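You operate a simulated robot arm through the tools that you are given. There is no shell and no other tool.

The job below is to be done with a simulated robot arm. You get a single attempt, and the scene is never put back.

JOB
Wet the blue oblong sponge and wipe the glaze splash off.
Fine: wet it under the tap, turn the tap off and put the sponge back. What is to be rubbed or washed off counts as gone when no trace of it is left.

The check looks at the end state, three seconds after you hand in, the way a careful person would. Anything else that was tipped, shoved, dropped, spilled or broken makes it a failure.

ROBOT AND FRAMES
A 6-joint arm with a two-finger gripper, fixed in place. Base frame: the origin is at the foot of the arm, x ahead of it, y to its left, z up; the work surface is at about z = 880. Units: mm, rad, N and s.
Its first joint turns from -2.897 to 2.897 rad. Payload 3.43 kg.
Tool frame: the origin (TCP) lies between the finger pads and is the grasp point; the fingertips stand 20 mm ahead of it; z points along the fingers, y is the line along which they close. The gripper opens to 190 mm. The gripper's body begins 248 mm behind the TCP.
Orientation is that of the tool frame in the base frame, as [roll, pitch, yaw] about the fixed x, y, z axes, in that order (R = Rz(yaw) Ry(pitch) Rx(roll)). With the fingers straight down and closing along the base's y, the tool's x points along the base's -x, its y along +y and its z along -z.

CONTROLS
- The arm moves only by the tool servo_tool. Its argument "targets" is a list that holds one entry, the list of rows, each a list of 6 numbers: the shift along the tool's x, y, z in mm, then the turn, a rotation vector about the tool's x, y, z in rad. In form: [[[tx, ty, tz, ax, ay, az], ...]]. A call has 1 to 20 rows; each row is the pose to reach, as a shift and turn from the pose commanded when the call began, along the tool's axes at that moment. "claw" is the gripper command, from -1 (fully open) to 1 (shut), values between in proportion, set as the call begins (left out, the last holds). Rows are played at 5 a second. More than 50 mm and 0.15 rad between two rows, or a gripper value outside its range, and nothing of the call is played. Where a pose cannot be reached the arm comes as near as it can. A force on the tool above 40 N (or 10 N above the force at the start of the call, whichever is more), or a blocked arm, ends the call early, and 0.2 s more pass. The fingers move at their own pace (about 153 mm/s each) and stop on an object; they squeeze with about 44 N. The grip force told is the motor's: it shows also when the fingers shut on nothing. Time passes only in rows, and 0.2 s behind the last, so rows that repeat a pose let the fingers close. It gives the time, the measured TCP pose, the force on the tool (base axes), the opening and the grip force at its end, in the units of the frame above (readings bear some noise), with the torque about the TCP (base axes, N m) and any sound that the robot's microphone picked up.
- Cameras (640 x 400 px; columns grow to the right, rows downward): "scene" is fixed at [403.6, -511.8, 1627.7]; the picture's right is [-0.96, 0.29, 0.00], its down [0.27, 0.90, -0.35] and it looks along [-0.10, -0.34, -0.94] (base axes); focal length 221 px, centre (320, 200). "wrist" rides on the gripper at [70, -8, -288] in the tool frame; the picture's right is [0.12, 0.99, 0.00], its down [-0.96, 0.12, -0.25] and it looks along [-0.25, 0.03, 0.97] (tool axes); focal length 261 px, centre (320, 200).
- get_image(camera): a new picture of that camera. It takes no simulated time.
- slide_trunk(by): slides the trunk up (or, below 0, down) by that many mm; the arm rides with it, the base frame stays. It gives what a move gives, with no picture.
- probe_pixels(camera, pixels): for up to 12 pixels [column, row] of the newest picture of that camera ("zoom" is the newest enlarged one), the place [x, y, z] in the base frame of the surface seen there, good to about 3 mm, but the place of the scene camera against the robot may be out by one fixed shift of up to 18 mm in any direction. It takes no simulated time.
- enlarge(camera, box): a new picture of the part [left, top, right, bottom] of that camera's present view, enlarged. It takes no simulated time.
- hand_in(): hands the job in; it is judged then, once.

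Open the gripper and draw the arm clear of the work before you hand the job in, unless the task says otherwise.

The tools are called after ">>>" by a JSON object that holds its "method" and its "body". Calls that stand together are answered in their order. servo_tool: Moves the arm, as the interface text tells. Its arguments: {"type":"object","properties":{"targets":{"type":"array","items":{"type":"array","items":{"type":"array","items":{"type":"number"}}}},"claw":{"type":"number"}},"required":["targets"]} The other tools are called the same way: slide_trunk (by) slides the trunk up or down; get_image (camera) takes a picture; probe_pixels (camera, pixels) gives the place of the surface under pixels of a picture; enlarge (camera, box) takes an enlarged picture of a part of a camera's view; hand_in () hands the job in.

At the start:

```text
time: 0.0
ee_pos: [92.4, -730.7, 1296.0]
tcp_rot: [-3.141, 0.001, 3.141]
force: [-0.1, -0.1, -0.6]
torque: [-0.01, -0.02, 0.01]
grip_width: 190.0
grasp_force: 0.1
trunk travel left (down, up): [-350.0, 90.0]
```

scene: 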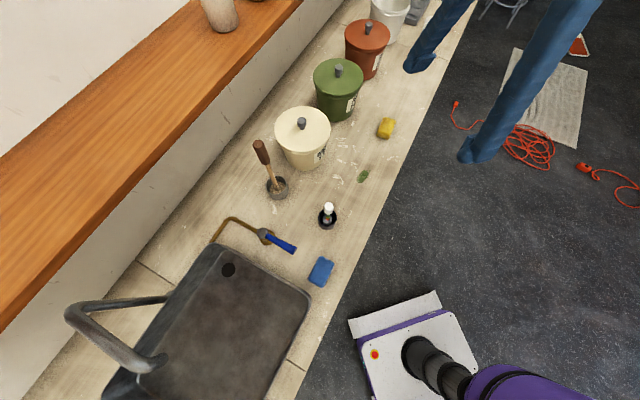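
wrist: 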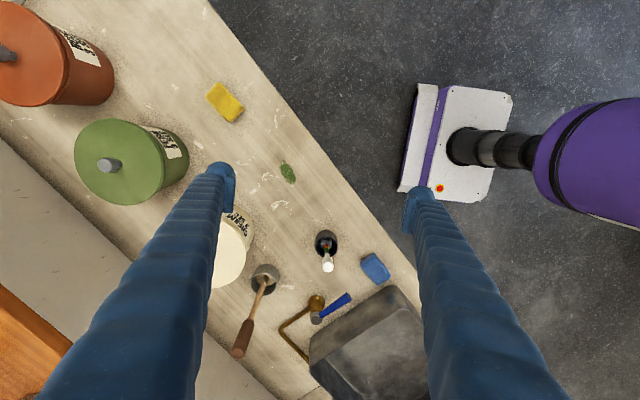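

I start by looking at the scene closely: the blue sponge near scene (320,271), the green splash near (362,176), the tap with blue lever near (280,243).

>>> {"method": "enlarge", "body": {"camera": "scene", "box": [180, 160, 400, 300]}}

>>> {"method": "enlarge", "body": {"camera": "wrist", "box": [220, 130, 440, 400]}}

```text
2.86 times, centred on (290, 230) of scene
```

zoom: 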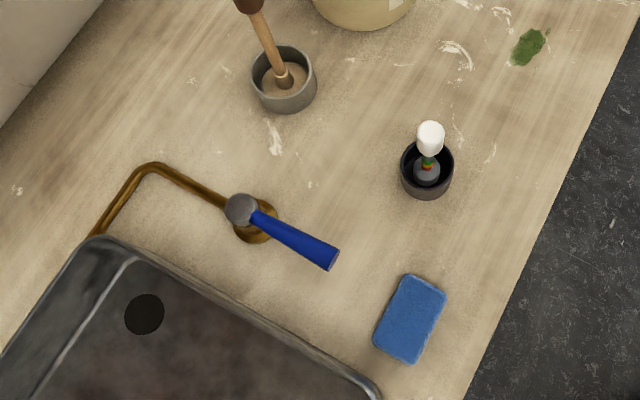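

```text
1.48 times, centred on (330, 265) of wrist
```

zoom: 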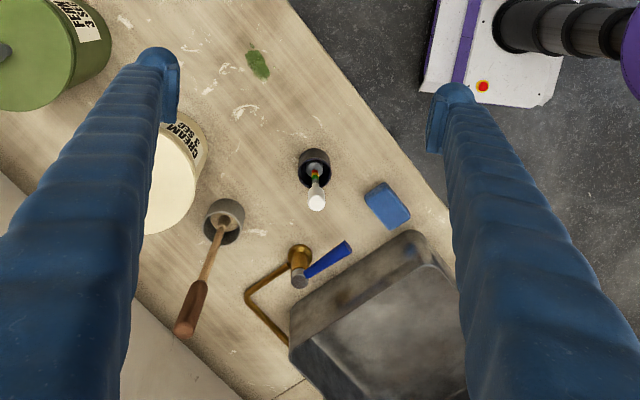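

Next, the sink region and the spout around scene (60–320, 200–400) and probes of the main items.

>>> {"method": "enlarge", "body": {"camera": "scene", "box": [40, 200, 340, 400]}}

>>> {"method": "probe_pixels", "body": {"camera": "scene", "pixels": [[320, 271], [362, 176], [293, 250], [265, 234], [232, 218], [213, 238], [228, 269], [330, 290], [250, 330], [100, 340], [150, 365], [328, 209]]}}

>>> {"method": "probe_pixels", "body": {"camera": "wrist", "pixels": [[375, 268], [289, 172], [346, 297], [317, 304], [315, 318], [285, 328], [308, 360], [326, 240], [328, 266], [370, 340], [265, 275], [228, 230]]}}

```text
2.00 times, centred on (190, 300) of scene
```

zoom: 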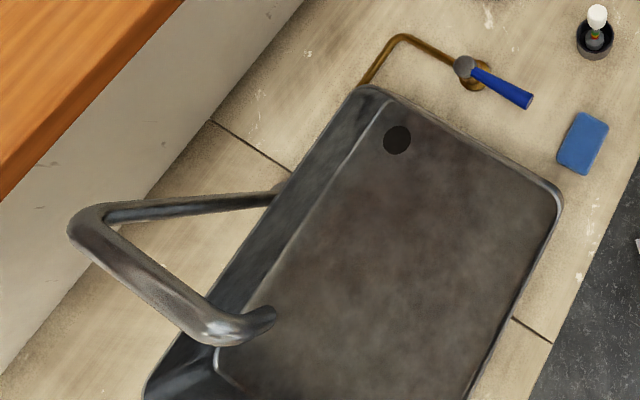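

```text
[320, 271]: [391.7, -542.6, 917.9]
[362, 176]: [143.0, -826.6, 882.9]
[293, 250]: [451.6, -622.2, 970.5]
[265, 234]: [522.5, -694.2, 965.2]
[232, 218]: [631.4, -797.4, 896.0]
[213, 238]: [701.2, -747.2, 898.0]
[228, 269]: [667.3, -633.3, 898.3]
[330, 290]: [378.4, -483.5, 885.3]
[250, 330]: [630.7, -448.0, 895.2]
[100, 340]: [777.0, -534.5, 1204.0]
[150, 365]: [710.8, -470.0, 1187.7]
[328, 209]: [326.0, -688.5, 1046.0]
```

```text
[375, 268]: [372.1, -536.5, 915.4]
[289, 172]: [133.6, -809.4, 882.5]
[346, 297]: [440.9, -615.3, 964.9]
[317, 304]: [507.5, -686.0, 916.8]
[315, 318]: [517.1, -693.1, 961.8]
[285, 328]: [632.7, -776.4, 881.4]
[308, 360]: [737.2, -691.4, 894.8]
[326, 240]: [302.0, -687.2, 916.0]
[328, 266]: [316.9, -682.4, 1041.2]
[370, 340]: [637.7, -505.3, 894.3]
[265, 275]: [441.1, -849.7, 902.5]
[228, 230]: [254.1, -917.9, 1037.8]
```

The newest zoom shows the grey spout rising behind the sink, zoom (275,190) → (85,220) → (215,325), outlet near (265,318). I probe the spout, sink rim and lever in more detail.

>>> {"method": "probe_pixels", "body": {"camera": "zoom", "pixels": [[278, 188], [200, 205], [120, 213], [85, 225], [130, 270], [180, 310], [210, 328], [240, 325], [262, 318], [270, 312], [365, 92], [555, 200]]}}

>>> {"method": "probe_pixels", "body": {"camera": "zoom", "pixels": [[320, 180], [300, 150], [460, 390], [465, 140], [397, 140], [462, 66], [475, 85], [490, 78], [528, 100], [587, 118], [605, 128], [565, 160]]}}

```text
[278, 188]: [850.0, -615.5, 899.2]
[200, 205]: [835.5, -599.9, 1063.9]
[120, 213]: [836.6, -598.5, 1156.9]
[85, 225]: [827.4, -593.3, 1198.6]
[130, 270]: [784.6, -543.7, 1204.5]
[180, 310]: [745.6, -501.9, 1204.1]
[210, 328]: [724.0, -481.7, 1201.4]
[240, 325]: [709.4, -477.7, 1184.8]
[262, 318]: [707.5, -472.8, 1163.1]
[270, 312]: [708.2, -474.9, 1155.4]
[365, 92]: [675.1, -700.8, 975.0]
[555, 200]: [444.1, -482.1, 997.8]
```

```text
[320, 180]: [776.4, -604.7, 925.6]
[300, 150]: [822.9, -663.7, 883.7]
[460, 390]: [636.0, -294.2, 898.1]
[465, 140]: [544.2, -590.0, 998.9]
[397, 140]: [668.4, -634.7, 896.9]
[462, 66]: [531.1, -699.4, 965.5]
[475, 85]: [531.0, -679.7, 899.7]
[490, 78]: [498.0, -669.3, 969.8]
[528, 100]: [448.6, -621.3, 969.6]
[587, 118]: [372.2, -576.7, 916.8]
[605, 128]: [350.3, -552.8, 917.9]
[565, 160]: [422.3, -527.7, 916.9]
```

The spout outlet is near (705,-470,1150), sink rim z≈998, lever runs from (525,-692) to (445,-618) at z≈968, sponge around (380,-548), top z≈917. I move the arm at height towards the sponge for a nearer wrist view.

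>>> {"method": "servo_tool", "body": {"targets": [[[-40, 25, 0, 0, 0, 0], [-80, 50, 0, 0, 0, 0], [-120, 75, 0, 0, 0, 0], [-160, 100, 0, 0, 0, 0], [-200, 125, 0, 0, 0, 0], [-240, 150, 0, 0, 0, 0], [-265, 170, 0, 0, 0, 0]]]}}

```text
time: 1.6
ee_pos: [360.6, -559.9, 1297.4]
tcp_rot: [-3.141, -0.001, 3.14]
force: [-0.6, 0.3, -0.5]
torque: [0.0, 0.03, 0.01]
grip_width: 190.1
grasp_force: 0.1
trunk travel left (down, up): [-350.0, 90.0]
```

The arm is at (360,-560,1297). I take a wrist picture and a scene picture from here.

>>> {"method": "get_image", "body": {"camera": "wrist"}}

>>> {"method": "get_image", "body": {"camera": "scene"}}

```text
taken
```

wrist: 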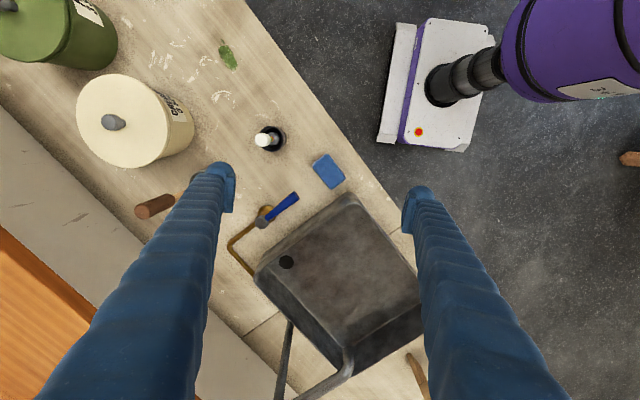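

```text
taken
```

scene: 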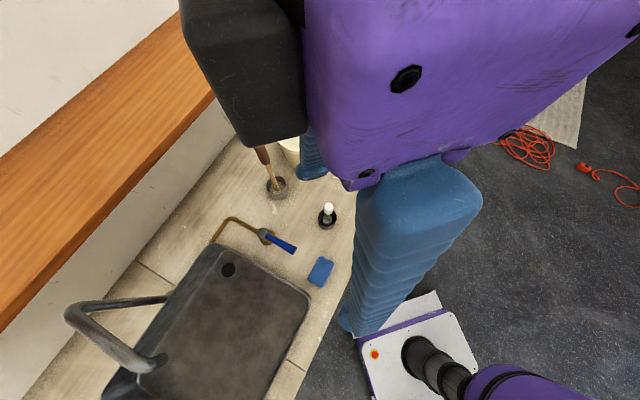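

In the wrist view the sponge sits at (329,171), the lever from (265,218) to (297,195), the spout at lower left (285–350, 330–395), and something brown at (418,372). I enlarge these areas.

>>> {"method": "enlarge", "body": {"camera": "wrist", "box": [220, 100, 380, 240]}}

>>> {"method": "probe_pixels", "body": {"camera": "zoom", "pixels": [[320, 200]]}}

>>> {"method": "enlarge", "body": {"camera": "wrist", "box": [220, 230, 460, 400]}}

```text
2.86 times, centred on (300, 170) of wrist
```

zoom: 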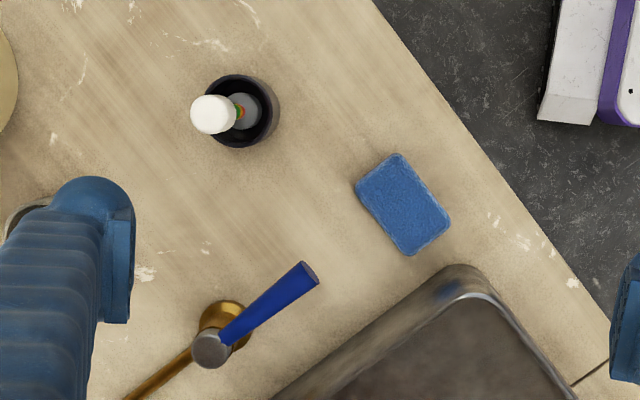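

```text
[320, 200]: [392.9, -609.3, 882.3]
```

```text
2.35 times, centred on (340, 315) of wrist
```

zoom: 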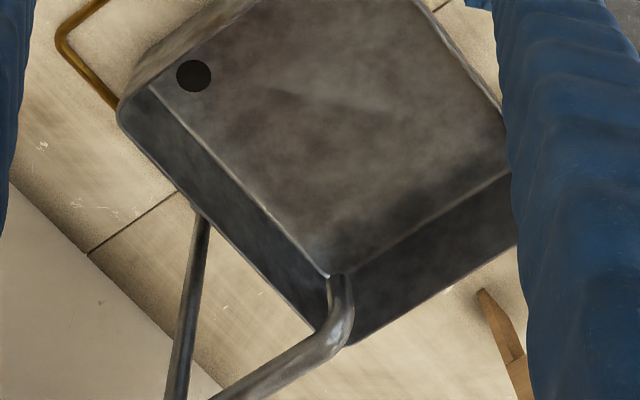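

I probe, with the wrist camera, the spout outlet and sink rim in the newest zoom, then the sponge corners and lever in the full wrist view.

>>> {"method": "probe_pixels", "body": {"camera": "zoom", "pixels": [[338, 278], [345, 300], [345, 330], [320, 350], [250, 390], [203, 225], [185, 350], [120, 110], [340, 345], [325, 275], [480, 100], [490, 295]]}}

>>> {"method": "probe_pixels", "body": {"camera": "wrist", "pixels": [[327, 155], [313.5, 166.5], [345, 177.5], [331, 188], [329, 171], [297, 194], [293, 199], [270, 216], [261, 222], [267, 207], [348, 196], [266, 140]]}}

```text
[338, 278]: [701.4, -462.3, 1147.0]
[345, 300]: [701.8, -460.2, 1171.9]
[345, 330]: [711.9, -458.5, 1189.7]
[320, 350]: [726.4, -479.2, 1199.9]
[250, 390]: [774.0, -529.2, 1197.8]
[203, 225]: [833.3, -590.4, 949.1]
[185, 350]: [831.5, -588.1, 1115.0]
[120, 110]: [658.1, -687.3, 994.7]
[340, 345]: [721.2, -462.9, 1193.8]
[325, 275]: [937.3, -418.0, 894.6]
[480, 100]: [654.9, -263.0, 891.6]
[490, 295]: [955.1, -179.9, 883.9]
```

```text
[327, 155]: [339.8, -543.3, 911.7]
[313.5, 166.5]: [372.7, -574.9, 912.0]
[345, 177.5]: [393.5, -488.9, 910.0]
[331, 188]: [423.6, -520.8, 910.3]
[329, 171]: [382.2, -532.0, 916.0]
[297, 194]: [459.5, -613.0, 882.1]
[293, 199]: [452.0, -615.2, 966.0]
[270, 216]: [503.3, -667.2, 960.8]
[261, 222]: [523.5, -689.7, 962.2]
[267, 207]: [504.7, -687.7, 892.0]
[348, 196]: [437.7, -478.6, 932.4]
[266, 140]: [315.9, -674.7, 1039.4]
```

Sponge top corners come out at about (340,-543), (373,-575), (424,-521), (394,-489), so its long side runs at 45° in base. Before coming lower to look at the lever, I check heights of the wooden-handled tool and brush cup.

>>> {"method": "probe_pixels", "body": {"camera": "scene", "pixels": [[260, 150], [268, 165], [277, 188], [328, 208], [327, 220], [236, 262], [309, 295]]}}

>>> {"method": "probe_pixels", "body": {"camera": "wrist", "pixels": [[140, 212], [165, 202], [418, 360], [345, 200], [256, 278], [365, 210], [390, 240]]}}

```text
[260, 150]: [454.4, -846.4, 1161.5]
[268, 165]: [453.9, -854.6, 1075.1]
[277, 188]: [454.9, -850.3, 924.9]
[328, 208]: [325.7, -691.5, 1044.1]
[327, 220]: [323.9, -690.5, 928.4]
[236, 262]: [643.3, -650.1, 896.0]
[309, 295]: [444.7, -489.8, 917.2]
```

```text
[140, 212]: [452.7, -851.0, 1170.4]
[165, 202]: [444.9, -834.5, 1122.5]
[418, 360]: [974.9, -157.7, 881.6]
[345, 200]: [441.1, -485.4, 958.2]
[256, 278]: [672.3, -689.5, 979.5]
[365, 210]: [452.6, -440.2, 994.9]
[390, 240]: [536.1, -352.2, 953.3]
```

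The wooden-handled tool stands at (449,-848) up to z≈1170, and the brush top is at z≈1043; I keep clear of both. I lower the camera toward the lever to see how it works.

>>> {"method": "servo_tool", "body": {"targets": [[[-15, -20, 40, 0, 0, 0], [-30, -40, 80, 0, 0, 0], [-45, -60, 120, 0, 0, 0], [-60, -75, 160, 0, 0, 0], [-60, -75, 175, 0, 0, 0]]]}}

>>> {"method": "get_image", "body": {"camera": "wrist"}}

```text
time: 2.8
ee_pos: [419.2, -635.7, 1122.3]
tcp_rot: [-3.141, 0.0, -3.141]
force: [0.3, -0.1, 0.6]
torque: [-0.02, -0.03, 0.03]
grip_width: 189.8
grasp_force: 0.1
trunk travel left (down, up): [-350.0, 90.0]
```

```text
taken
```

wrist: 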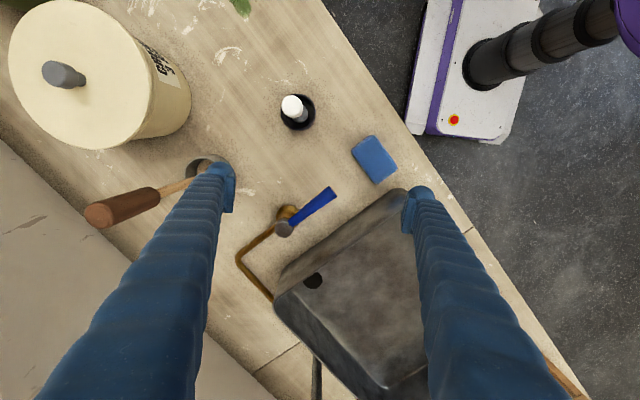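

The lever is at (284–335, 190–230) in the wrist picture. I enlarge it and the sponge.

>>> {"method": "enlarge", "body": {"camera": "wrist", "box": [230, 160, 370, 260]}}

>>> {"method": "probe_pixels", "body": {"camera": "wrist", "pixels": [[284, 229], [290, 222], [310, 209], [325, 196], [331, 191], [287, 211], [265, 235], [240, 257], [262, 285], [375, 157], [294, 113]]}}

```text
4.00 times, centred on (300, 210) of wrist
```

zoom: 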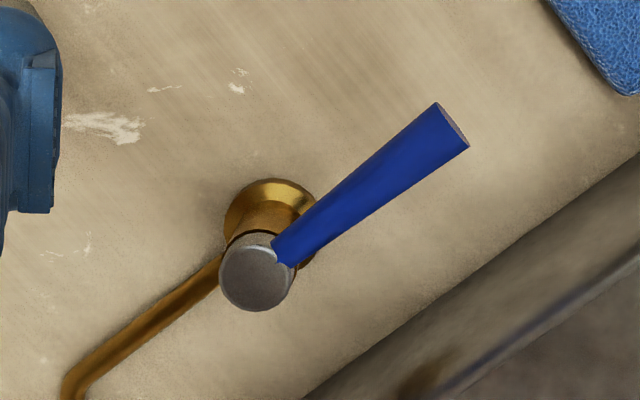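

```text
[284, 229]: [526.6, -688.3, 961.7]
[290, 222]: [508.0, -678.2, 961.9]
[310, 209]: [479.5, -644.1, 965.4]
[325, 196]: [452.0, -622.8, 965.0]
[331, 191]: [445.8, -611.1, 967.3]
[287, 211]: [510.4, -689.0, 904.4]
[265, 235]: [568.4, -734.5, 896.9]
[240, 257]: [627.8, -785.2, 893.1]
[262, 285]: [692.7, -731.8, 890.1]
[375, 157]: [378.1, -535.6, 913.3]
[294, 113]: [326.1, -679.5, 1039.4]
```

The lever is joined to a grey cap on an upright brass body at about (521,-687), and its tip is at (442,-609), z≈950–967. I turn the tool so the fingers close across the lever, narrow the opening to about 57 mm, and stand above it.

>>> {"method": "servo_tool", "body": {"targets": [[[-10, 2, 0, 0, 0, 0.13], [-20, 4, 0, 0, 0, 0.26], [-30, 6, 0, 0, 0, 0.39], [-36, 8, 0, 0, 0, 0.52], [-42, 8, 0, 0, 0, 0.65], [-42, 8, 0, 0, 0, 0.768], [-42, 8, 0, 0, 0, 0.768]]], "claw": 0.4}}

>>> {"method": "get_image", "body": {"camera": "wrist"}}

```text
time: 4.4
ee_pos: [461.5, -627.7, 1123.0]
tcp_rot: [3.141, 0.001, 2.371]
force: [-0.4, 0.5, 0.2]
torque: [-0.01, 0.04, 0.03]
grip_width: 57.1
grasp_force: 0.0
trunk travel left (down, up): [-350.0, 90.0]
```

```text
taken
```

wrist: 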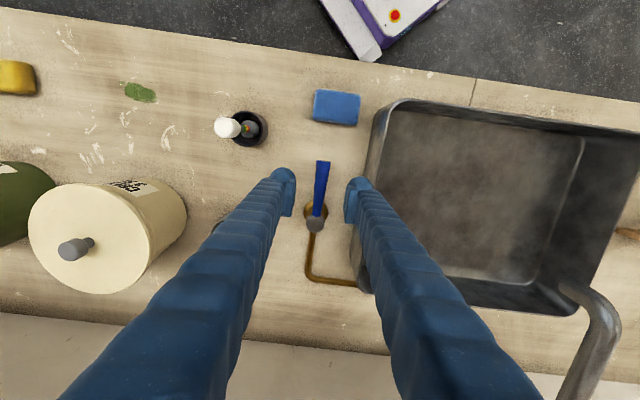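

The lever lies midway between the finger tips (tips at (285,178) and (355,185), lever at (321,175)). I lower the tool so the fingers straddle the lever, TCP at z≈961.

>>> {"method": "servo_tool", "body": {"targets": [[[0, 0, 40, 0, 0, 0], [0, 0, 80, 0, 0, 0], [0, 0, 115, 0, 0, 0], [0, 0, 140, 0, 0, 0], [0, 0, 161, 0, 0, 0], [0, 0, 161, 0, 0, 0]]]}}

>>> {"method": "get_image", "body": {"camera": "wrist"}}

>>> {"method": "enlarge", "body": {"camera": "scene", "box": [180, 160, 400, 300]}}

```text
time: 5.8
ee_pos: [461.2, -628.3, 961.0]
tcp_rot: [3.141, 0.0, 2.375]
force: [0.4, -1.0, 0.8]
torque: [0.03, -0.02, 0.03]
grip_width: 57.0
grasp_force: 0.0
trunk travel left (down, up): [-350.0, 90.0]
```

```text
taken
```

wrist: 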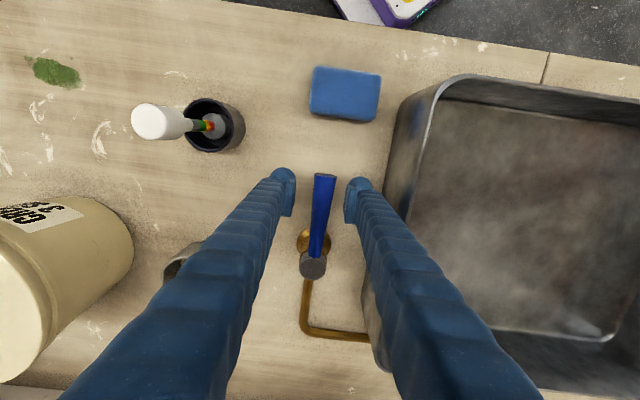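

```text
2.86 times, centred on (290, 230) of scene
```

zoom: 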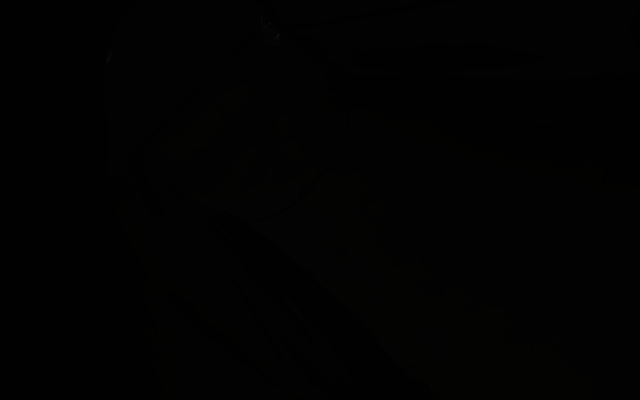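

The fingers straddle the lever with no contact force. I narrow to about 32 mm and try swinging the lever gently away from the sink about its hub, watching the force and sound.

>>> {"method": "servo_tool", "body": {"targets": [[[0, 0, 0, 0, 0, 0], [0, 0, 0, 0, 0, 0], [-0.4, -8.5, 0, 0, 0, -0.1], [-1.7, -16.9, 0, 0, 0, -0.2], [-3.8, -25.1, 0, 0, 0, -0.3], [-3.8, -25.1, 0, 0, 0, -0.3]]], "claw": 0.66}}

>>> {"method": "get_image", "body": {"camera": "wrist"}}

```text
time: 7.2
ee_pos: [447.0, -648.8, 961.0]
tcp_rot: [3.14, 0.0, 2.675]
force: [0.3, 0.3, 0.9]
torque: [0.03, -0.02, -0.01]
grip_width: 32.0
grasp_force: 0.0
trunk travel left (down, up): [-350.0, 90.0]
```

```text
taken
```

wrist: 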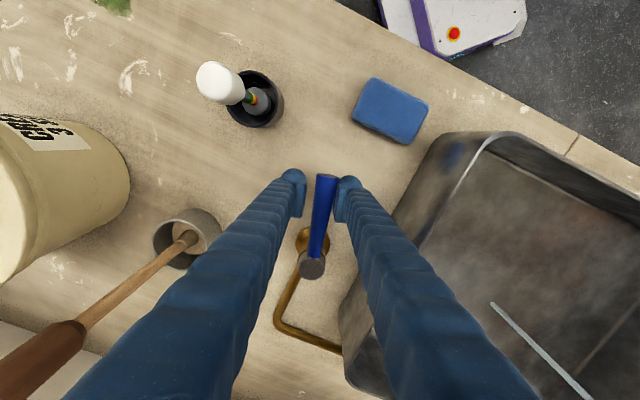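

Water now runs: a stream shows at (490,305)–(590,400) in the wrist picture, and the lever moved with almost no force. I enlarge that to see where it falls.

>>> {"method": "enlarge", "body": {"camera": "wrist", "box": [420, 240, 640, 400]}}

>>> {"method": "probe_pixels", "body": {"camera": "wrist", "pixels": [[493, 306], [510, 322], [540, 350], [570, 380], [585, 394], [488, 300]]}}

```text
2.50 times, centred on (530, 320) of wrist
```

zoom: 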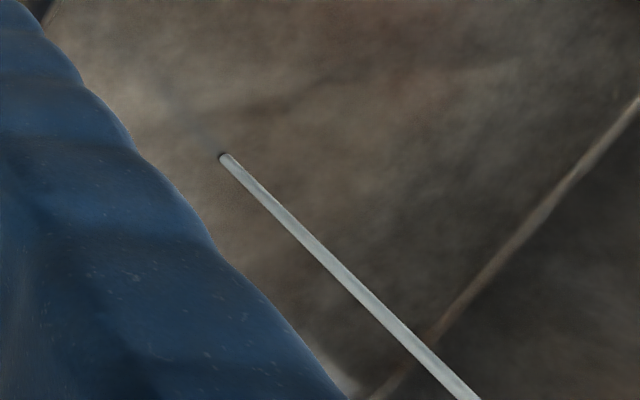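

```text
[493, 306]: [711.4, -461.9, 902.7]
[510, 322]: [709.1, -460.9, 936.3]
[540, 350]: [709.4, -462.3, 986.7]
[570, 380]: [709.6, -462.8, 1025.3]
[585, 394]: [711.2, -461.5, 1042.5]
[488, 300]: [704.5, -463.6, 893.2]
```

The stream falls at (710,-462) from z≈1147 into the sink. I widen the fingers, rise straight off the lever, then turn to the sponge's heading and go above it.

>>> {"method": "servo_tool", "body": {"targets": [[[0, 0, 0, 0, 0, 0], [0, 0, -40, 0, 0, 0], [0, 0, -80, 0, 0, 0], [0, 0, -120, 0, 0, 0], [0, 0, -165, 0, 0, 0]]], "claw": 0.4}}

>>> {"method": "servo_tool", "body": {"targets": [[[12, 8, 0, 0, 0, -0.14], [24, 16, 0, 0, 0, -0.28], [36, 24, 0, 0, 0, -0.42], [48, 32, 0, 0, 0, -0.56], [60, 40, 0, 0, 0, -0.7], [72, 48, 0, 0, 0, -0.84], [84, 56, 0, 0, 0, -0.98], [96, 65, 0, 0, 0, -1.12], [110, 74, 0, 0, 0, -1.252], [110, 74, 0, 0, 0, -1.252]]], "claw": -0.05}}

>>> {"method": "get_image", "body": {"camera": "wrist"}}

```text
time: 8.4
ee_pos: [447.5, -647.6, 1125.8]
tcp_rot: [-3.141, 0.001, 2.674]
force: [-0.5, 0.3, 0.5]
torque: [-0.07, -0.04, 0.01]
grip_width: 57.2
grasp_force: 0.1
trunk travel left (down, up): [-350.0, 90.0]
```

```text
time: 10.6
ee_pos: [380.5, -533.2, 1126.5]
tcp_rot: [-3.14, 0.0, -2.358]
force: [0.5, -0.1, -0.3]
torque: [0.0, 0.04, -0.01]
grip_width: 99.6
grasp_force: 0.0
trunk travel left (down, up): [-350.0, 90.0]
```

```text
taken
```

wrist: 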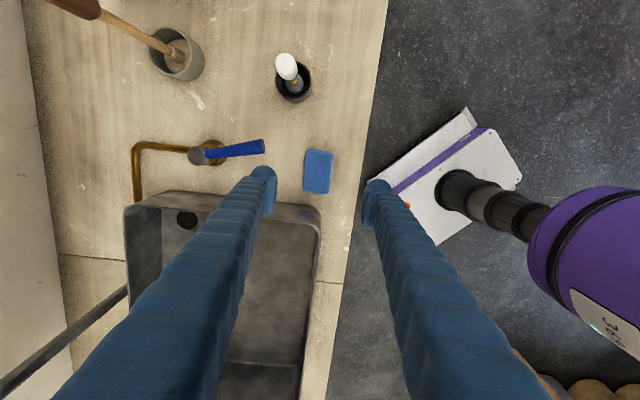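

The sponge is at (318,172) in the wrist view, just where the point under the TCP should appear. I enlarge to check its exact centre and heading.

>>> {"method": "enlarge", "body": {"camera": "wrist", "box": [270, 132, 380, 212]}}

```text
5.00 times, centred on (325, 172) of wrist
```

zoom: 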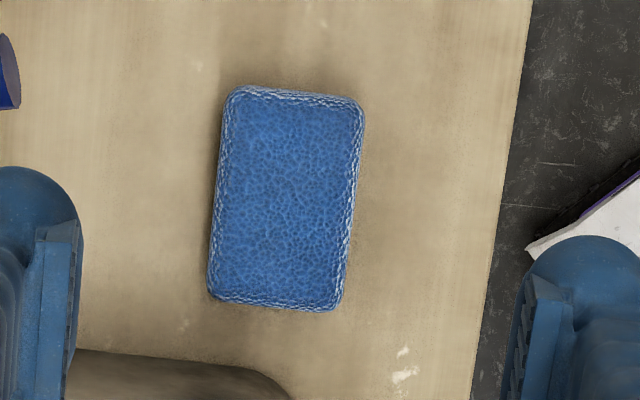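

The sponge's long axis leans about 6° right in the picture, which matches the tool x axis (7° lean), so the heading is right. I probe its edge midpoints for the centre.

>>> {"method": "probe_pixels", "body": {"camera": "zoom", "pixels": [[286, 198], [297, 95], [276, 300], [225, 192], [350, 205], [205, 192], [375, 205], [300, 78], [274, 318]]}}

```text
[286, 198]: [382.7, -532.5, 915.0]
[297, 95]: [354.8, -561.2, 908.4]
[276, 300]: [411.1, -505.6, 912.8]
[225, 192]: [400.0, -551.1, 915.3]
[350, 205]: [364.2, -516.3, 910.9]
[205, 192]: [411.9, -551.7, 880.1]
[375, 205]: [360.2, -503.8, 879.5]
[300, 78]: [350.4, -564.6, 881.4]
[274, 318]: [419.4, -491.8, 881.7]
```

Sponge centre is (382.5,-533), top z≈915, about 80×52 mm. I descend to TCP z≈909 so the tips stay about 9 mm above the counter, still open.

>>> {"method": "servo_tool", "body": {"targets": [[[0, 0, 45, 0, 0, 0], [0, 0, 90, 0, 0, 0], [0, 0, 135, 0, 0, 0], [0, 0, 175, 0, 0, 0], [0, 0, 200, 0, 0, 0], [-1, -1, 217, 0, 0, 0], [-1, -1, 217, 0, 0, 0]]]}}

>>> {"method": "get_image", "body": {"camera": "wrist"}}

```text
time: 12.2
ee_pos: [380.6, -533.3, 907.4]
tcp_rot: [3.141, 0.0, -2.357]
force: [-1.0, 0.5, 0.0]
torque: [0.0, -0.03, -0.02]
grip_width: 99.7
grasp_force: 0.2
trunk travel left (down, up): [-350.0, 90.0]
```

```text
taken
```

wrist: 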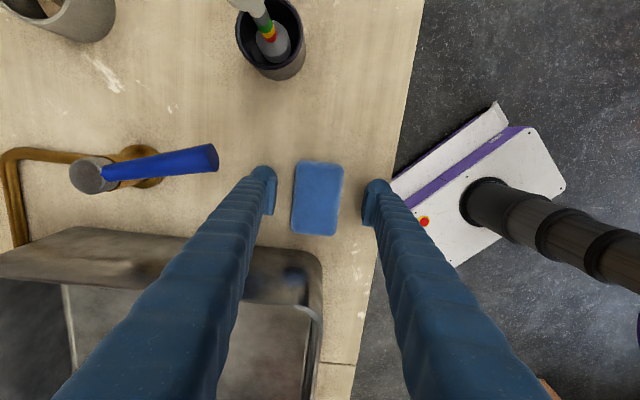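

The sponge is centred between the fingers at (318,198). I close on it.

>>> {"method": "servo_tool", "body": {"targets": [[[0, 0, 0, 0, 0, 0], [0, 0, 0, 0, 0, 0], [0, 0, 0, 0, 0, 0], [0, 0, 0, 0, 0, 0], [0, 0, 0, 0, 0, 0]]], "claw": 1}}

>>> {"method": "get_image", "body": {"camera": "wrist"}}

```text
time: 13.4
ee_pos: [381.0, -532.2, 907.9]
tcp_rot: [3.14, 0.0, -2.359]
force: [0.1, -0.7, -0.2]
torque: [0.03, -0.01, -0.02]
grip_width: 52.8
grasp_force: 43.5
trunk travel left (down, up): [-350.0, 90.0]
```

```text
taken
```

wrist: 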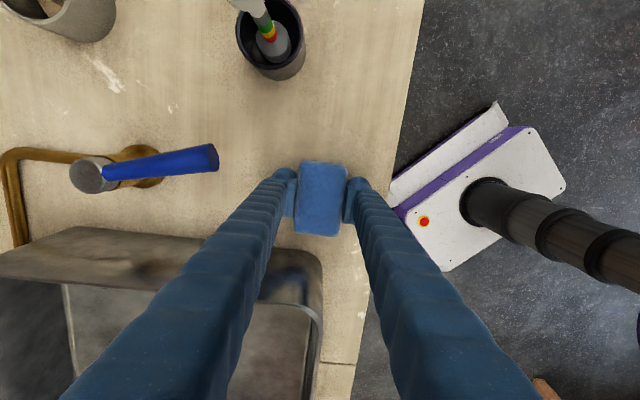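

The sponge is held (opening 52.8 mm, 43.5 N). I lift it straight up to z≈1123.

>>> {"method": "servo_tool", "body": {"targets": [[[0, 0, -20, 0, 0, 0], [0, 0, -60, 0, 0, 0], [0, 0, -100, 0, 0, 0], [0, 0, -140, 0, 0, 0], [0, 0, -180, 0, 0, 0], [0, 0, -215, 0, 0, 0]]]}}

>>> {"method": "servo_tool", "body": {"targets": [[[-24, -1, 0, 0, 0, 0.137], [-48, -2, 0, 0, 0, 0.274], [-72, -3, 0, 0, 0, 0.411], [-96, -4, 0, 0, 0, 0.548], [-120, -6, 0, 0, 0, 0.685], [-144, -7, 0, 0, 0, 0.822], [-168, -8, 0, 0, 0, 0.959], [-192, -9, 0, 0, 0, 1.096], [-216, -10, 0, 0, 0, 1.233], [-241, -12, 0, 0, 0, 1.368], [-241, -12, 0, 0, 0, 1.368]]]}}

>>> {"method": "get_image", "body": {"camera": "wrist"}}

>>> {"method": "get_image", "body": {"camera": "scene"}}

```text
time: 14.8
ee_pos: [380.0, -532.9, 1123.3]
tcp_rot: [-3.141, 0.001, -2.358]
force: [0.6, 0.2, 0.0]
torque: [-0.06, -0.05, 0.03]
grip_width: 52.8
grasp_force: 43.9
trunk travel left (down, up): [-350.0, 90.0]
```

```text
time: 17.2
ee_pos: [561.2, -371.7, 1123.3]
tcp_rot: [3.141, 0.0, 2.554]
force: [-0.5, 0.3, -0.6]
torque: [-0.02, -0.03, 0.04]
grip_width: 53.1
grasp_force: 43.8
trunk travel left (down, up): [-350.0, 90.0]
```

```text
taken
```

wrist: 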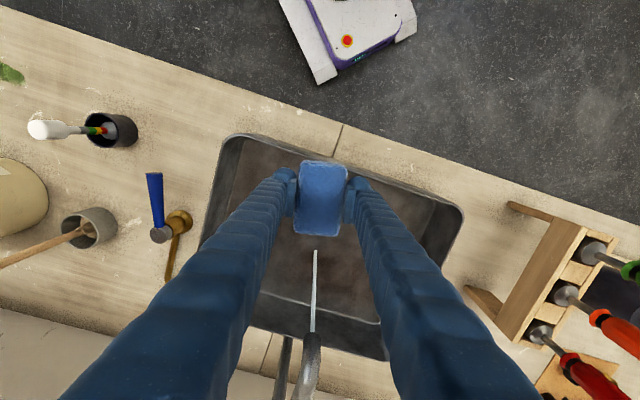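

```text
taken
```

scene: 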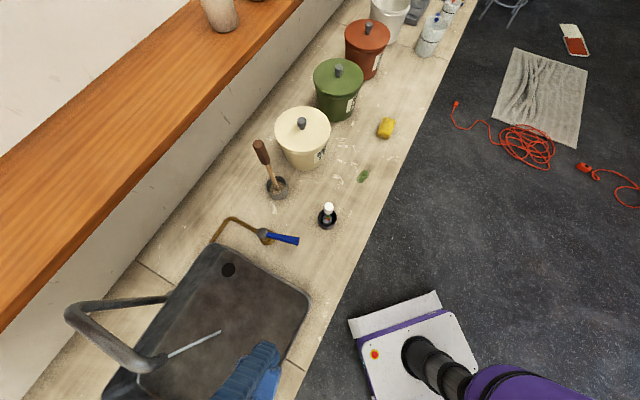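

The sponge is held level and the stream is straight ahead at (313,250–340). Here, short of the spout, I tilt the tool 45° so the fingers point outward and down.

>>> {"method": "servo_tool", "body": {"targets": [[[0, 0, 0, 0, -0.12, 0], [0, 0, 0, 0, -0.24, 0], [0, 0, 0, 0, -0.36, 0], [0, 0, 0, 0, -0.48, 0], [0, 0, 0, 0, -0.6, 0], [0, 0, 0, 0, -0.72, 0], [0, 0, 0, 0, -0.785, 0], [0, 0, 0, 0, -0.785, 0]]]}}

>>> {"method": "get_image", "body": {"camera": "wrist"}}

>>> {"method": "get_image", "body": {"camera": "scene"}}

```text
time: 19.0
ee_pos: [591.5, -395.4, 1130.3]
tcp_rot: [-3.141, 0.782, 2.558]
force: [0.3, -0.5, -1.0]
torque: [-0.02, 0.03, 0.03]
grip_width: 53.1
grasp_force: 43.7
out of reach, approached as far as the arm can: row 6, 7, 8
trunk travel left (down, up): [-350.0, 90.0]
```

```text
taken
```

wrist: 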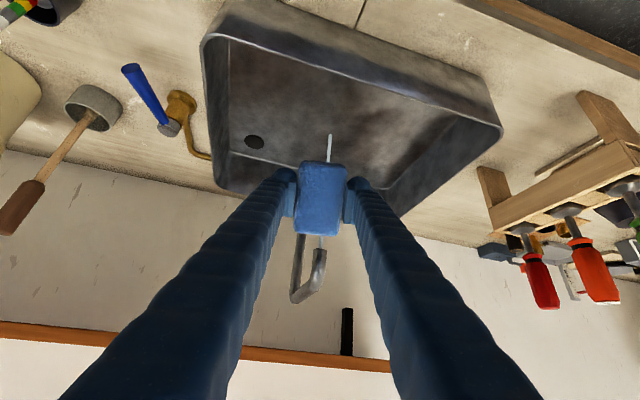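

```text
taken
```

scene: 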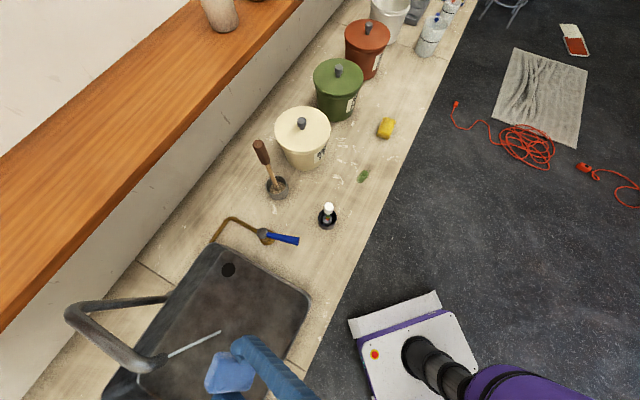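

The tilt slid the arm outward to (591,-395,1130) since the inner spot was out of reach. I make a small move outward and down to find what the commanded pose now is, before going under the spout.

>>> {"method": "servo_tool", "body": {"targets": [[[3.5, 0, 25, 0, 0, 0], [7, 0, 49.5, 0, 0, 0], [7, 0, 49.5, 0, 0, 0]]]}}

```text
time: 19.8
ee_pos: [616.0, -411.4, 1089.4]
tcp_rot: [3.141, 0.785, 2.561]
force: [0.6, 0.4, -0.6]
torque: [-0.02, 0.01, -0.03]
grip_width: 53.2
grasp_force: 44.3
trunk travel left (down, up): [-350.0, 90.0]
```

The commanded pose follows the reached one. Now I bring the sponge centre under the stream at (710,-462), TCP to about (704,-458,1052), well below the outlet at z≈1147.

>>> {"method": "servo_tool", "body": {"targets": [[[-10, 2.4, 24, 0, 0, 0], [-21, 4.8, 48, 0, 0, 0], [-32, 7.2, 72, 0, 0, 0], [-43.7, 9.6, 96.6, 0, 0, 0], [-43.7, 9.6, 96.6, 0, 0, 0], [-43.7, 9.6, 96.6, 0, 0, 0]]]}}

>>> {"method": "get_image", "body": {"camera": "wrist"}}

>>> {"method": "enlarge", "body": {"camera": "scene", "box": [40, 260, 340, 400]}}

```text
time: 21.2
ee_pos: [707.2, -455.5, 1052.4]
tcp_rot: [-3.141, 0.783, 2.558]
force: [0.4, 0.4, -0.5]
torque: [-0.03, -0.01, -0.02]
grip_width: 52.9
grasp_force: 43.9
trunk travel left (down, up): [-350.0, 90.0]
```

```text
taken
```

wrist: 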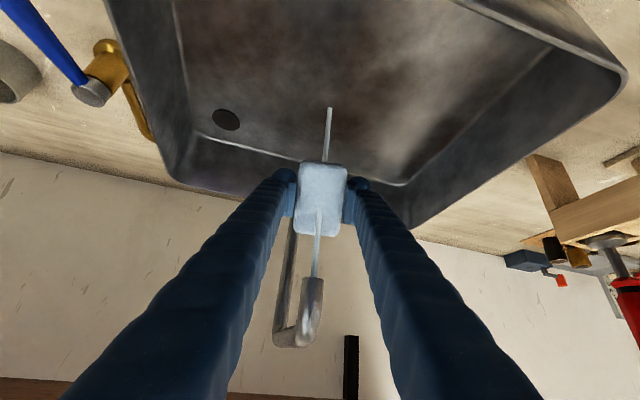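

```text
2.13 times, centred on (190, 330) of scene
```

zoom: 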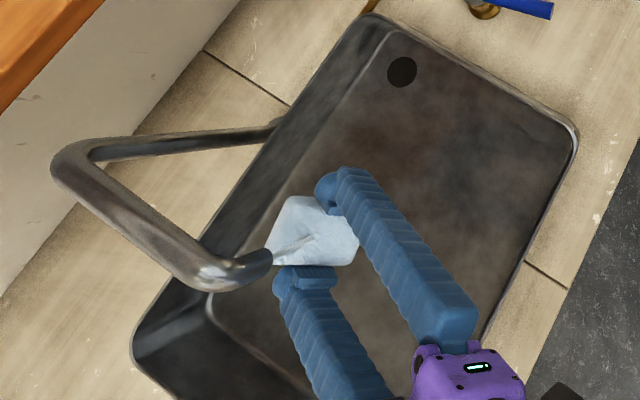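

The stream lands on the sponge at (318,212) in the wrist view and the sponge has turned pale with water. I hold it there three seconds more.

>>> {"method": "servo_tool", "body": {"targets": [[[0, 0, 0, 0, 0, 0], [0, 0, 0, 0, 0, 0], [0, 0, 0, 0, 0, 0], [0, 0, 0, 0, 0, 0], [0, 0, 0, 0, 0, 0], [0, 0, 0, 0, 0, 0], [0, 0, 0, 0, 0, 0], [0, 0, 0, 0, 0, 0], [0, 0, 0, 0, 0, 0], [0, 0, 0, 0, 0, 0], [0, 0, 0, 0, 0, 0], [0, 0, 0, 0, 0, 0], [0, 0, 0, 0, 0, 0], [0, 0, 0, 0, 0, 0], [0, 0, 0, 0, 0, 0]]]}}

>>> {"method": "enlarge", "body": {"camera": "wrist", "box": [250, 90, 400, 260]}}

```text
time: 24.4
ee_pos: [706.5, -454.9, 1052.9]
tcp_rot: [-3.141, 0.784, 2.558]
force: [-0.6, 0.0, -0.7]
torque: [0.02, 0.01, -0.02]
grip_width: 52.8
grasp_force: 44.1
trunk travel left (down, up): [-350.0, 90.0]
```

```text
2.35 times, centred on (325, 175) of wrist
```

zoom: 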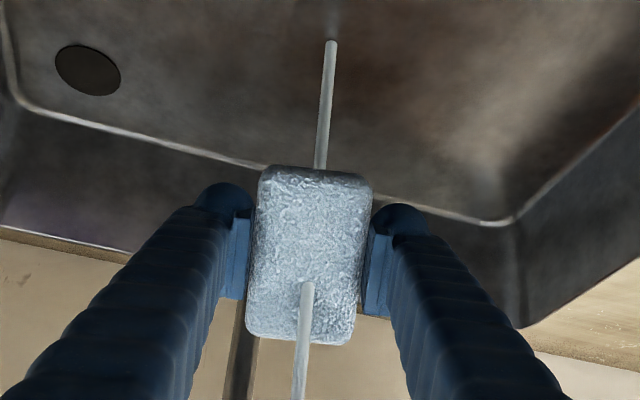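

The sponge is soaked through (pale all over). I draw it back out from under the spout along the way it came, staying over the sink, and let it drip for a second.

>>> {"method": "servo_tool", "body": {"targets": [[[11, -2.4, -24, 0, 0, 0], [22, -4.8, -48, 0, 0, 0], [33, -7.2, -72, 0, 0, 0], [43.7, -9.6, -96.6, 0, 0, 0], [43.7, -9.6, -96.6, 0, 0, 0], [43.7, -9.6, -96.6, 0, 0, 0], [43.7, -9.6, -96.6, 0, 0, 0], [43.7, -9.6, -96.6, 0, 0, 0], [43.7, -9.6, -96.6, 0, 0, 0], [40, -9.6, -120, 0, 0, 0], [36.7, -9.6, -146, 0, 0, 0], [36.7, -9.6, -146, 0, 0, 0]]]}}

>>> {"method": "get_image", "body": {"camera": "wrist"}}

>>> {"method": "get_image", "body": {"camera": "scene"}}

```text
time: 27.0
ee_pos: [591.5, -393.1, 1130.3]
tcp_rot: [3.141, 0.784, 2.559]
force: [-0.2, -1.1, -0.4]
torque: [-0.01, -0.02, 0.01]
grip_width: 52.9
grasp_force: 44.0
trunk travel left (down, up): [-350.0, 90.0]
```

```text
taken
```

wrist: 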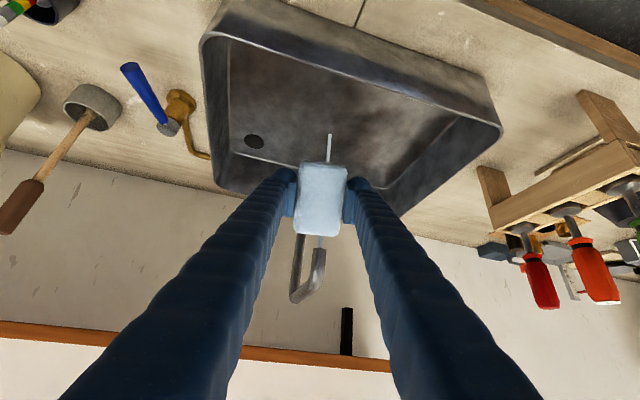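

```text
taken
```

scene: 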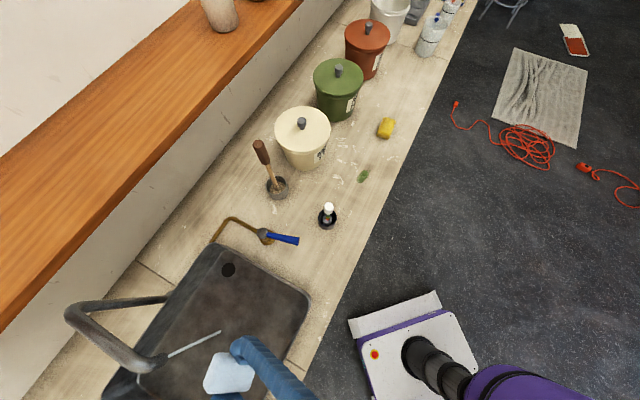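

The sponge is pale and wet all over, and nothing else has moved. I tilt the tool back to vertical here.

>>> {"method": "servo_tool", "body": {"targets": [[[0, 0, 0, 0, 0.12, 0], [0, 0, 0, 0, 0.24, 0], [0, 0, 0, 0, 0.36, 0], [0, 0, 0, 0, 0.48, 0], [0, 0, 0, 0, 0.6, 0], [0, 0, 0, 0, 0.72, 0], [0, 0, 0, 0, 0.784, 0], [0, 0, 0, 0, 0.784, 0]]]}}

```text
time: 28.8
ee_pos: [592.8, -393.3, 1129.6]
tcp_rot: [-3.142, 0.0, 2.557]
force: [-0.2, 0.2, -0.1]
torque: [0.0, 0.01, -0.03]
grip_width: 52.7
grasp_force: 43.4
out of reach, approached as far as the arm can: row 3
trunk travel left (down, up): [-350.0, 90.0]
```

Vertical again at (592,-394,1130). I carry the sponge at this height to beside the splash, near (200,-760), turning the tool to its starting heading.

>>> {"method": "servo_tool", "body": {"targets": [[[10, -40, 0, 0, 0, -0.045], [20, -80, 0, 0, 0, -0.09], [30, -120, 0, 0, 0, -0.135], [40, -160, 0, 0, 0, -0.18], [50, -200, 0, 0, 0, -0.225], [60, -240, 0, 0, 0, -0.27], [69, -280, 0, 0, 0, -0.315], [78, -320, 0, 0, 0, -0.36], [87, -360, 0, 0, 0, -0.405], [96, -400, 0, 0, 0, -0.45], [105, -440, 0, 0, 0, -0.495], [115, -480, 0, 0, 0, -0.54], [125, -521, 0, 0, 0, -0.585], [125, -521, 0, 0, 0, -0.585]]]}}

>>> {"method": "get_image", "body": {"camera": "wrist"}}

>>> {"method": "get_image", "body": {"camera": "scene"}}

```text
time: 31.8
ee_pos: [201.3, -760.1, 1130.1]
tcp_rot: [3.141, 0.0, -3.138]
force: [-0.3, 0.2, -1.2]
torque: [0.03, 0.03, -0.01]
grip_width: 52.9
grasp_force: 44.3
trunk travel left (down, up): [-350.0, 90.0]
```

```text
taken
```

wrist: 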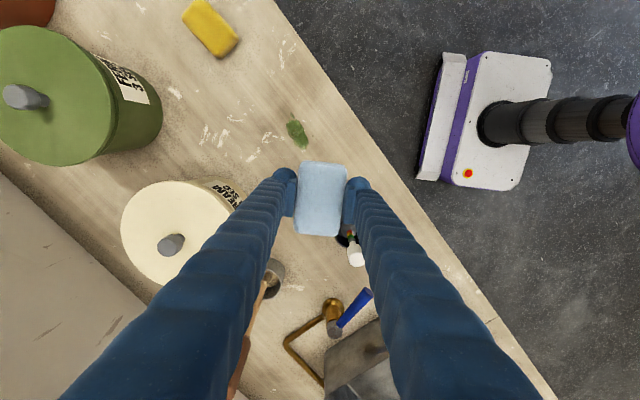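

```text
taken
```

scene: 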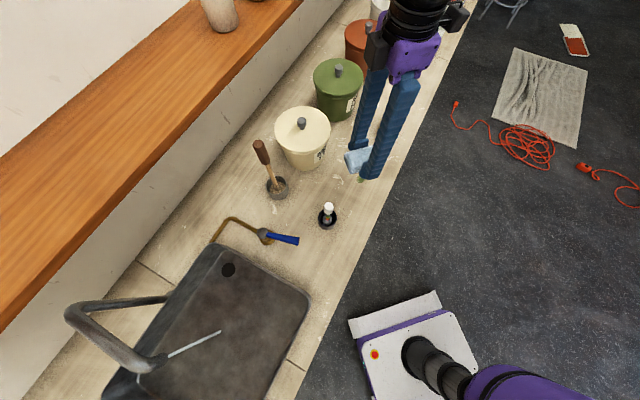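

The splash shows at (297,133) in the wrist picture. I enlarge it to find its outline in base coordinates.

>>> {"method": "enlarge", "body": {"camera": "wrist", "box": [257, 103, 337, 163]}}

>>> {"method": "probe_pixels", "body": {"camera": "zoom", "pixels": [[320, 200], [260, 160], [270, 135]]}}

```text
6.67 times, centred on (297, 133) of wrist
```

zoom: 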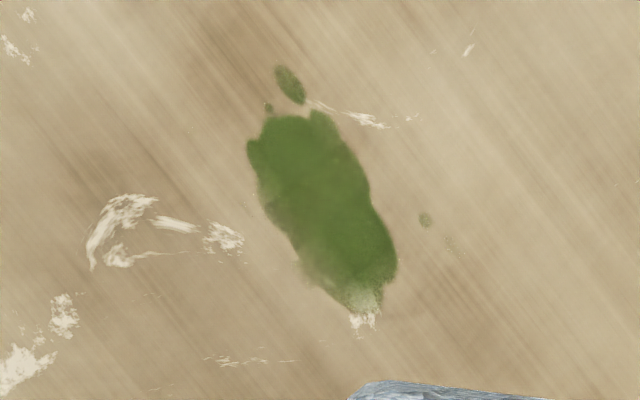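

```text
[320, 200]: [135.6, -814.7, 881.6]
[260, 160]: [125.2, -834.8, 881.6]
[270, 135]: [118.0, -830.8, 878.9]
```

The green splash has its main body plus little drops at zoom (290,85), (268,107), (425,220). I probe the outline.

>>> {"method": "probe_pixels", "body": {"camera": "zoom", "pixels": [[278, 65], [304, 100], [266, 105], [247, 145], [325, 110], [395, 260], [365, 312], [300, 265], [425, 220], [455, 240], [320, 210], [345, 300]]}}

```text
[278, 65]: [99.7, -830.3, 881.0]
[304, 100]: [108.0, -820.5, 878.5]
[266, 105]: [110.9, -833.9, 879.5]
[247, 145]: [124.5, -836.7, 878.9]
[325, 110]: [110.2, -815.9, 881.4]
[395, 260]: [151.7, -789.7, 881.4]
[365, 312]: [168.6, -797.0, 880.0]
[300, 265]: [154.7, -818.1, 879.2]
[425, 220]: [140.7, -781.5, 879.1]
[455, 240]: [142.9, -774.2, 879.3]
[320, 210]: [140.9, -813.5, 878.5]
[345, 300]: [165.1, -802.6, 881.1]
```

Splash spans x 99–169, y −837 to −774. I check the distance to the cream pot and the yellow sponge before wiping.

>>> {"method": "probe_pixels", "body": {"camera": "wrist", "pixels": [[212, 28], [235, 40], [240, 195], [222, 186], [170, 243], [125, 225], [205, 190], [160, 130]]}}

```text
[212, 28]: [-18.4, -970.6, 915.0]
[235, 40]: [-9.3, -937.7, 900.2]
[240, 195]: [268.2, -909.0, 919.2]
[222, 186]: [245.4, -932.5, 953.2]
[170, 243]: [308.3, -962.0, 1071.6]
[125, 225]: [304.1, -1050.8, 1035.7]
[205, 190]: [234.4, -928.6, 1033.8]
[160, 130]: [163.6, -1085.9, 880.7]
```

The pot and yellow sponge are over 80 mm clear. I go over the near end of the splash, TCP (134,-770), and come down to about 10 mm above the counter.

>>> {"method": "servo_tool", "body": {"targets": [[[35, -5, 20, 0, 0, 0], [67, -10, 45, 0, 0, 0], [67, -10, 90, 0, 0, 0], [67, -10, 135, 0, 0, 0], [67, -10, 175, 0, 0, 0], [67, -10, 200, 0, 0, 0], [67, -10, 212, 0, 0, 0], [67, -10, 212, 0, 0, 0]]]}}

>>> {"method": "get_image", "body": {"camera": "wrist"}}

```text
time: 33.6
ee_pos: [135.7, -769.0, 917.0]
tcp_rot: [-3.142, 0.001, -3.14]
force: [0.1, 0.4, -0.4]
torque: [-0.01, 0.01, 0.0]
grip_width: 52.6
grasp_force: 44.1
trunk travel left (down, up): [-350.0, 90.0]
```

```text
taken
```

wrist: 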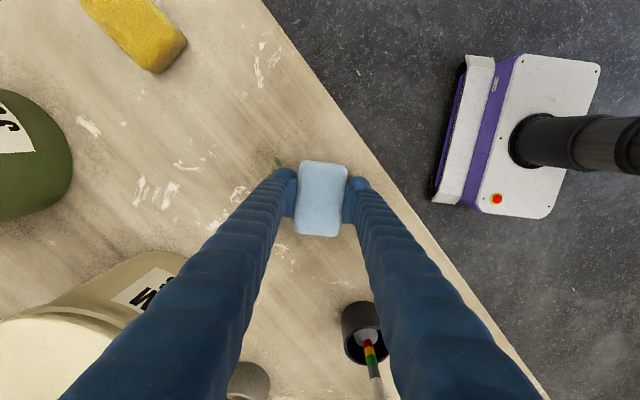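

About 10 mm above the counter now. I lower in small steps until the force shows light contact.

>>> {"method": "servo_tool", "body": {"targets": [[[0, 0, 5, 0, 0, 0], [0, 0, 8, 0, 0, 0], [0, 0, 9, 0, 0, 0], [0, 0, 10, 0, 0, 0], [0, 0, 10, 0, 0, 0]]]}}

```text
time: 34.8
ee_pos: [134.6, -770.4, 910.2]
tcp_rot: [-3.14, 0.001, -3.141]
force: [3.1, 0.9, 14.3]
torque: [0.21, 0.01, -0.01]
grip_width: 52.9
grasp_force: 43.3
trunk travel left (down, up): [-350.0, 90.0]
```

Contact with 14 N of downward press. I stroke across the splash in y from −770 to −850 and back, twice, with small x offsets.

>>> {"method": "servo_tool", "body": {"targets": [[[0, -20, 0, 0, 0, 0], [0, -40, 0, 0, 0, 0], [0, -60, 0, 0, 0, 0], [0, -80, 0, 0, 0, 0], [0, -80, 0, 0, 0, 0], [8, -60, 0, 0, 0, 0], [8, -40, 0, 0, 0, 0], [8, -20, 0, 0, 0, 0], [8, 0, 0, 0, 0, 0], [-8, 0, 0, 0, 0, 0], [-8, -20, 0, 0, 0, 0], [-8, -40, 0, 0, 0, 0], [-8, -60, 0, 0, 0, 0], [-8, -80, 0, 0, 0, 0], [0, -80, 0, 0, 0, 0], [0, -60, 0, 0, 0, 0], [0, -40, 0, 0, 0, 0], [0, -20, 0, 0, 0, 0], [0, 0, 0, 0, 0, 0]]]}}

>>> {"method": "get_image", "body": {"camera": "wrist"}}

```text
time: 37.3
ee_pos: [141.9, -784.9, 909.3]
tcp_rot: [3.136, 0.001, -3.139]
force: [-0.9, 4.6, 9.5]
torque: [-0.21, -0.02, 0.0]
grip_width: 52.9
grasp_force: 44.2
trunk travel left (down, up): [-350.0, 90.0]
stopped in row 12: the force on the tool passed its limit at 47 N (the readings are from after the stop); the commanded pose is now the measured one
```

```text
taken
```

wrist: 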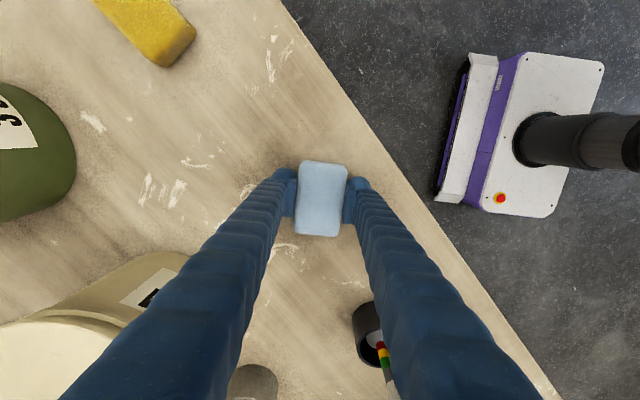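

A force limit stopped a stroke at 47 N after about one and a half passes; the readings are back to normal. I lift the sponge and move aside to inspect.

>>> {"method": "servo_tool", "body": {"targets": [[[0, 0, -20, 0, 0, 0], [0, 0, -60, 0, 0, 0], [-20, 10, -100, 0, 0, 0], [-60, 20, -130, 0, 0, 0], [-60, 20, -130, 0, 0, 0]]]}}

>>> {"method": "get_image", "body": {"camera": "wrist"}}

>>> {"method": "enlarge", "body": {"camera": "wrist", "box": [220, 70, 360, 170]}}

```text
refused: row 4 steps farther than a row can; nothing moved
```

```text
taken
```

wrist: 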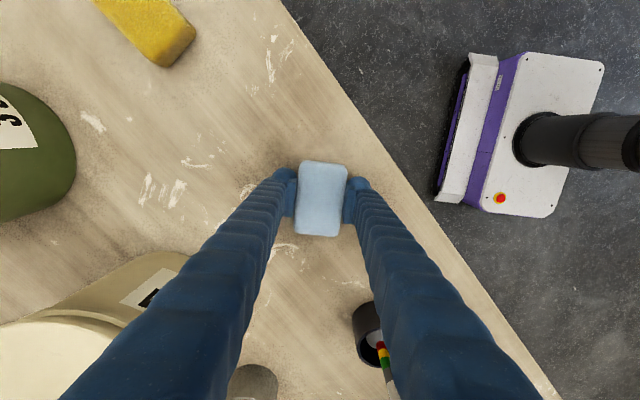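

```text
4.00 times, centred on (290, 120) of wrist
```

zoom: 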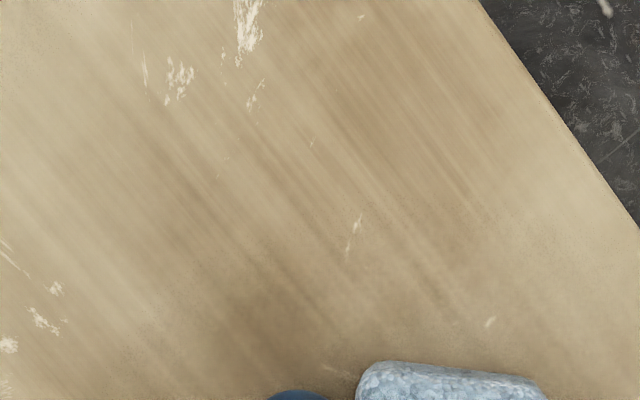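

The lift was refused for too long a step; I redo it with smaller steps.

>>> {"method": "servo_tool", "body": {"targets": [[[0, 0, -20, 0, 0, 0], [0, 0, -60, 0, 0, 0], [-15, 5, -95, 0, 0, 0], [-40, 10, -125, 0, 0, 0], [-70, 20, -150, 0, 0, 0], [-70, 20, -150, 0, 0, 0]]]}}

>>> {"method": "get_image", "body": {"camera": "wrist"}}

>>> {"method": "enlarge", "body": {"camera": "wrist", "box": [220, 70, 360, 170]}}

```text
time: 38.7
ee_pos: [210.4, -764.7, 1060.5]
tcp_rot: [3.134, -0.002, -3.141]
force: [-0.2, 0.1, -0.3]
torque: [-0.02, -0.04, -0.04]
grip_width: 52.8
grasp_force: 44.1
trunk travel left (down, up): [-350.0, 90.0]
```

```text
taken
```

wrist: 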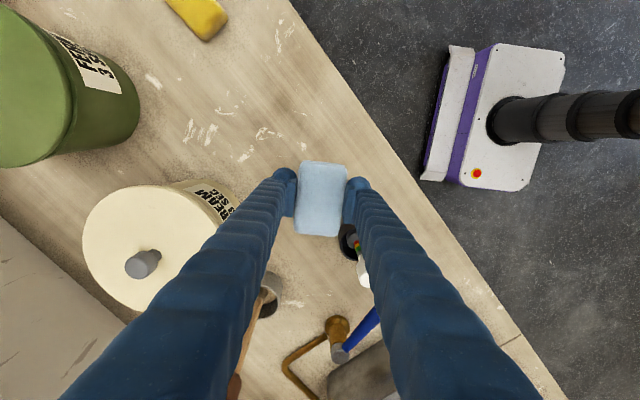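

```text
4.00 times, centred on (290, 120) of wrist
```

zoom: 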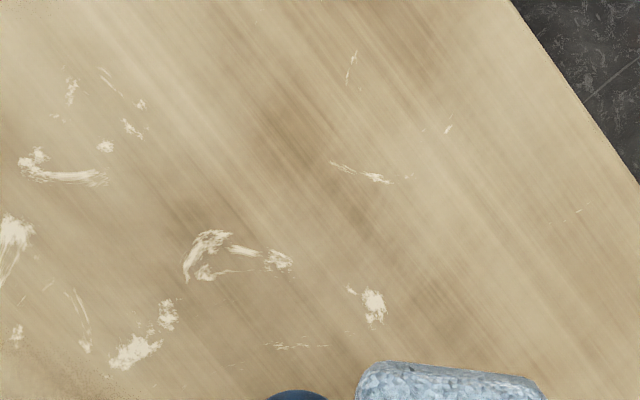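

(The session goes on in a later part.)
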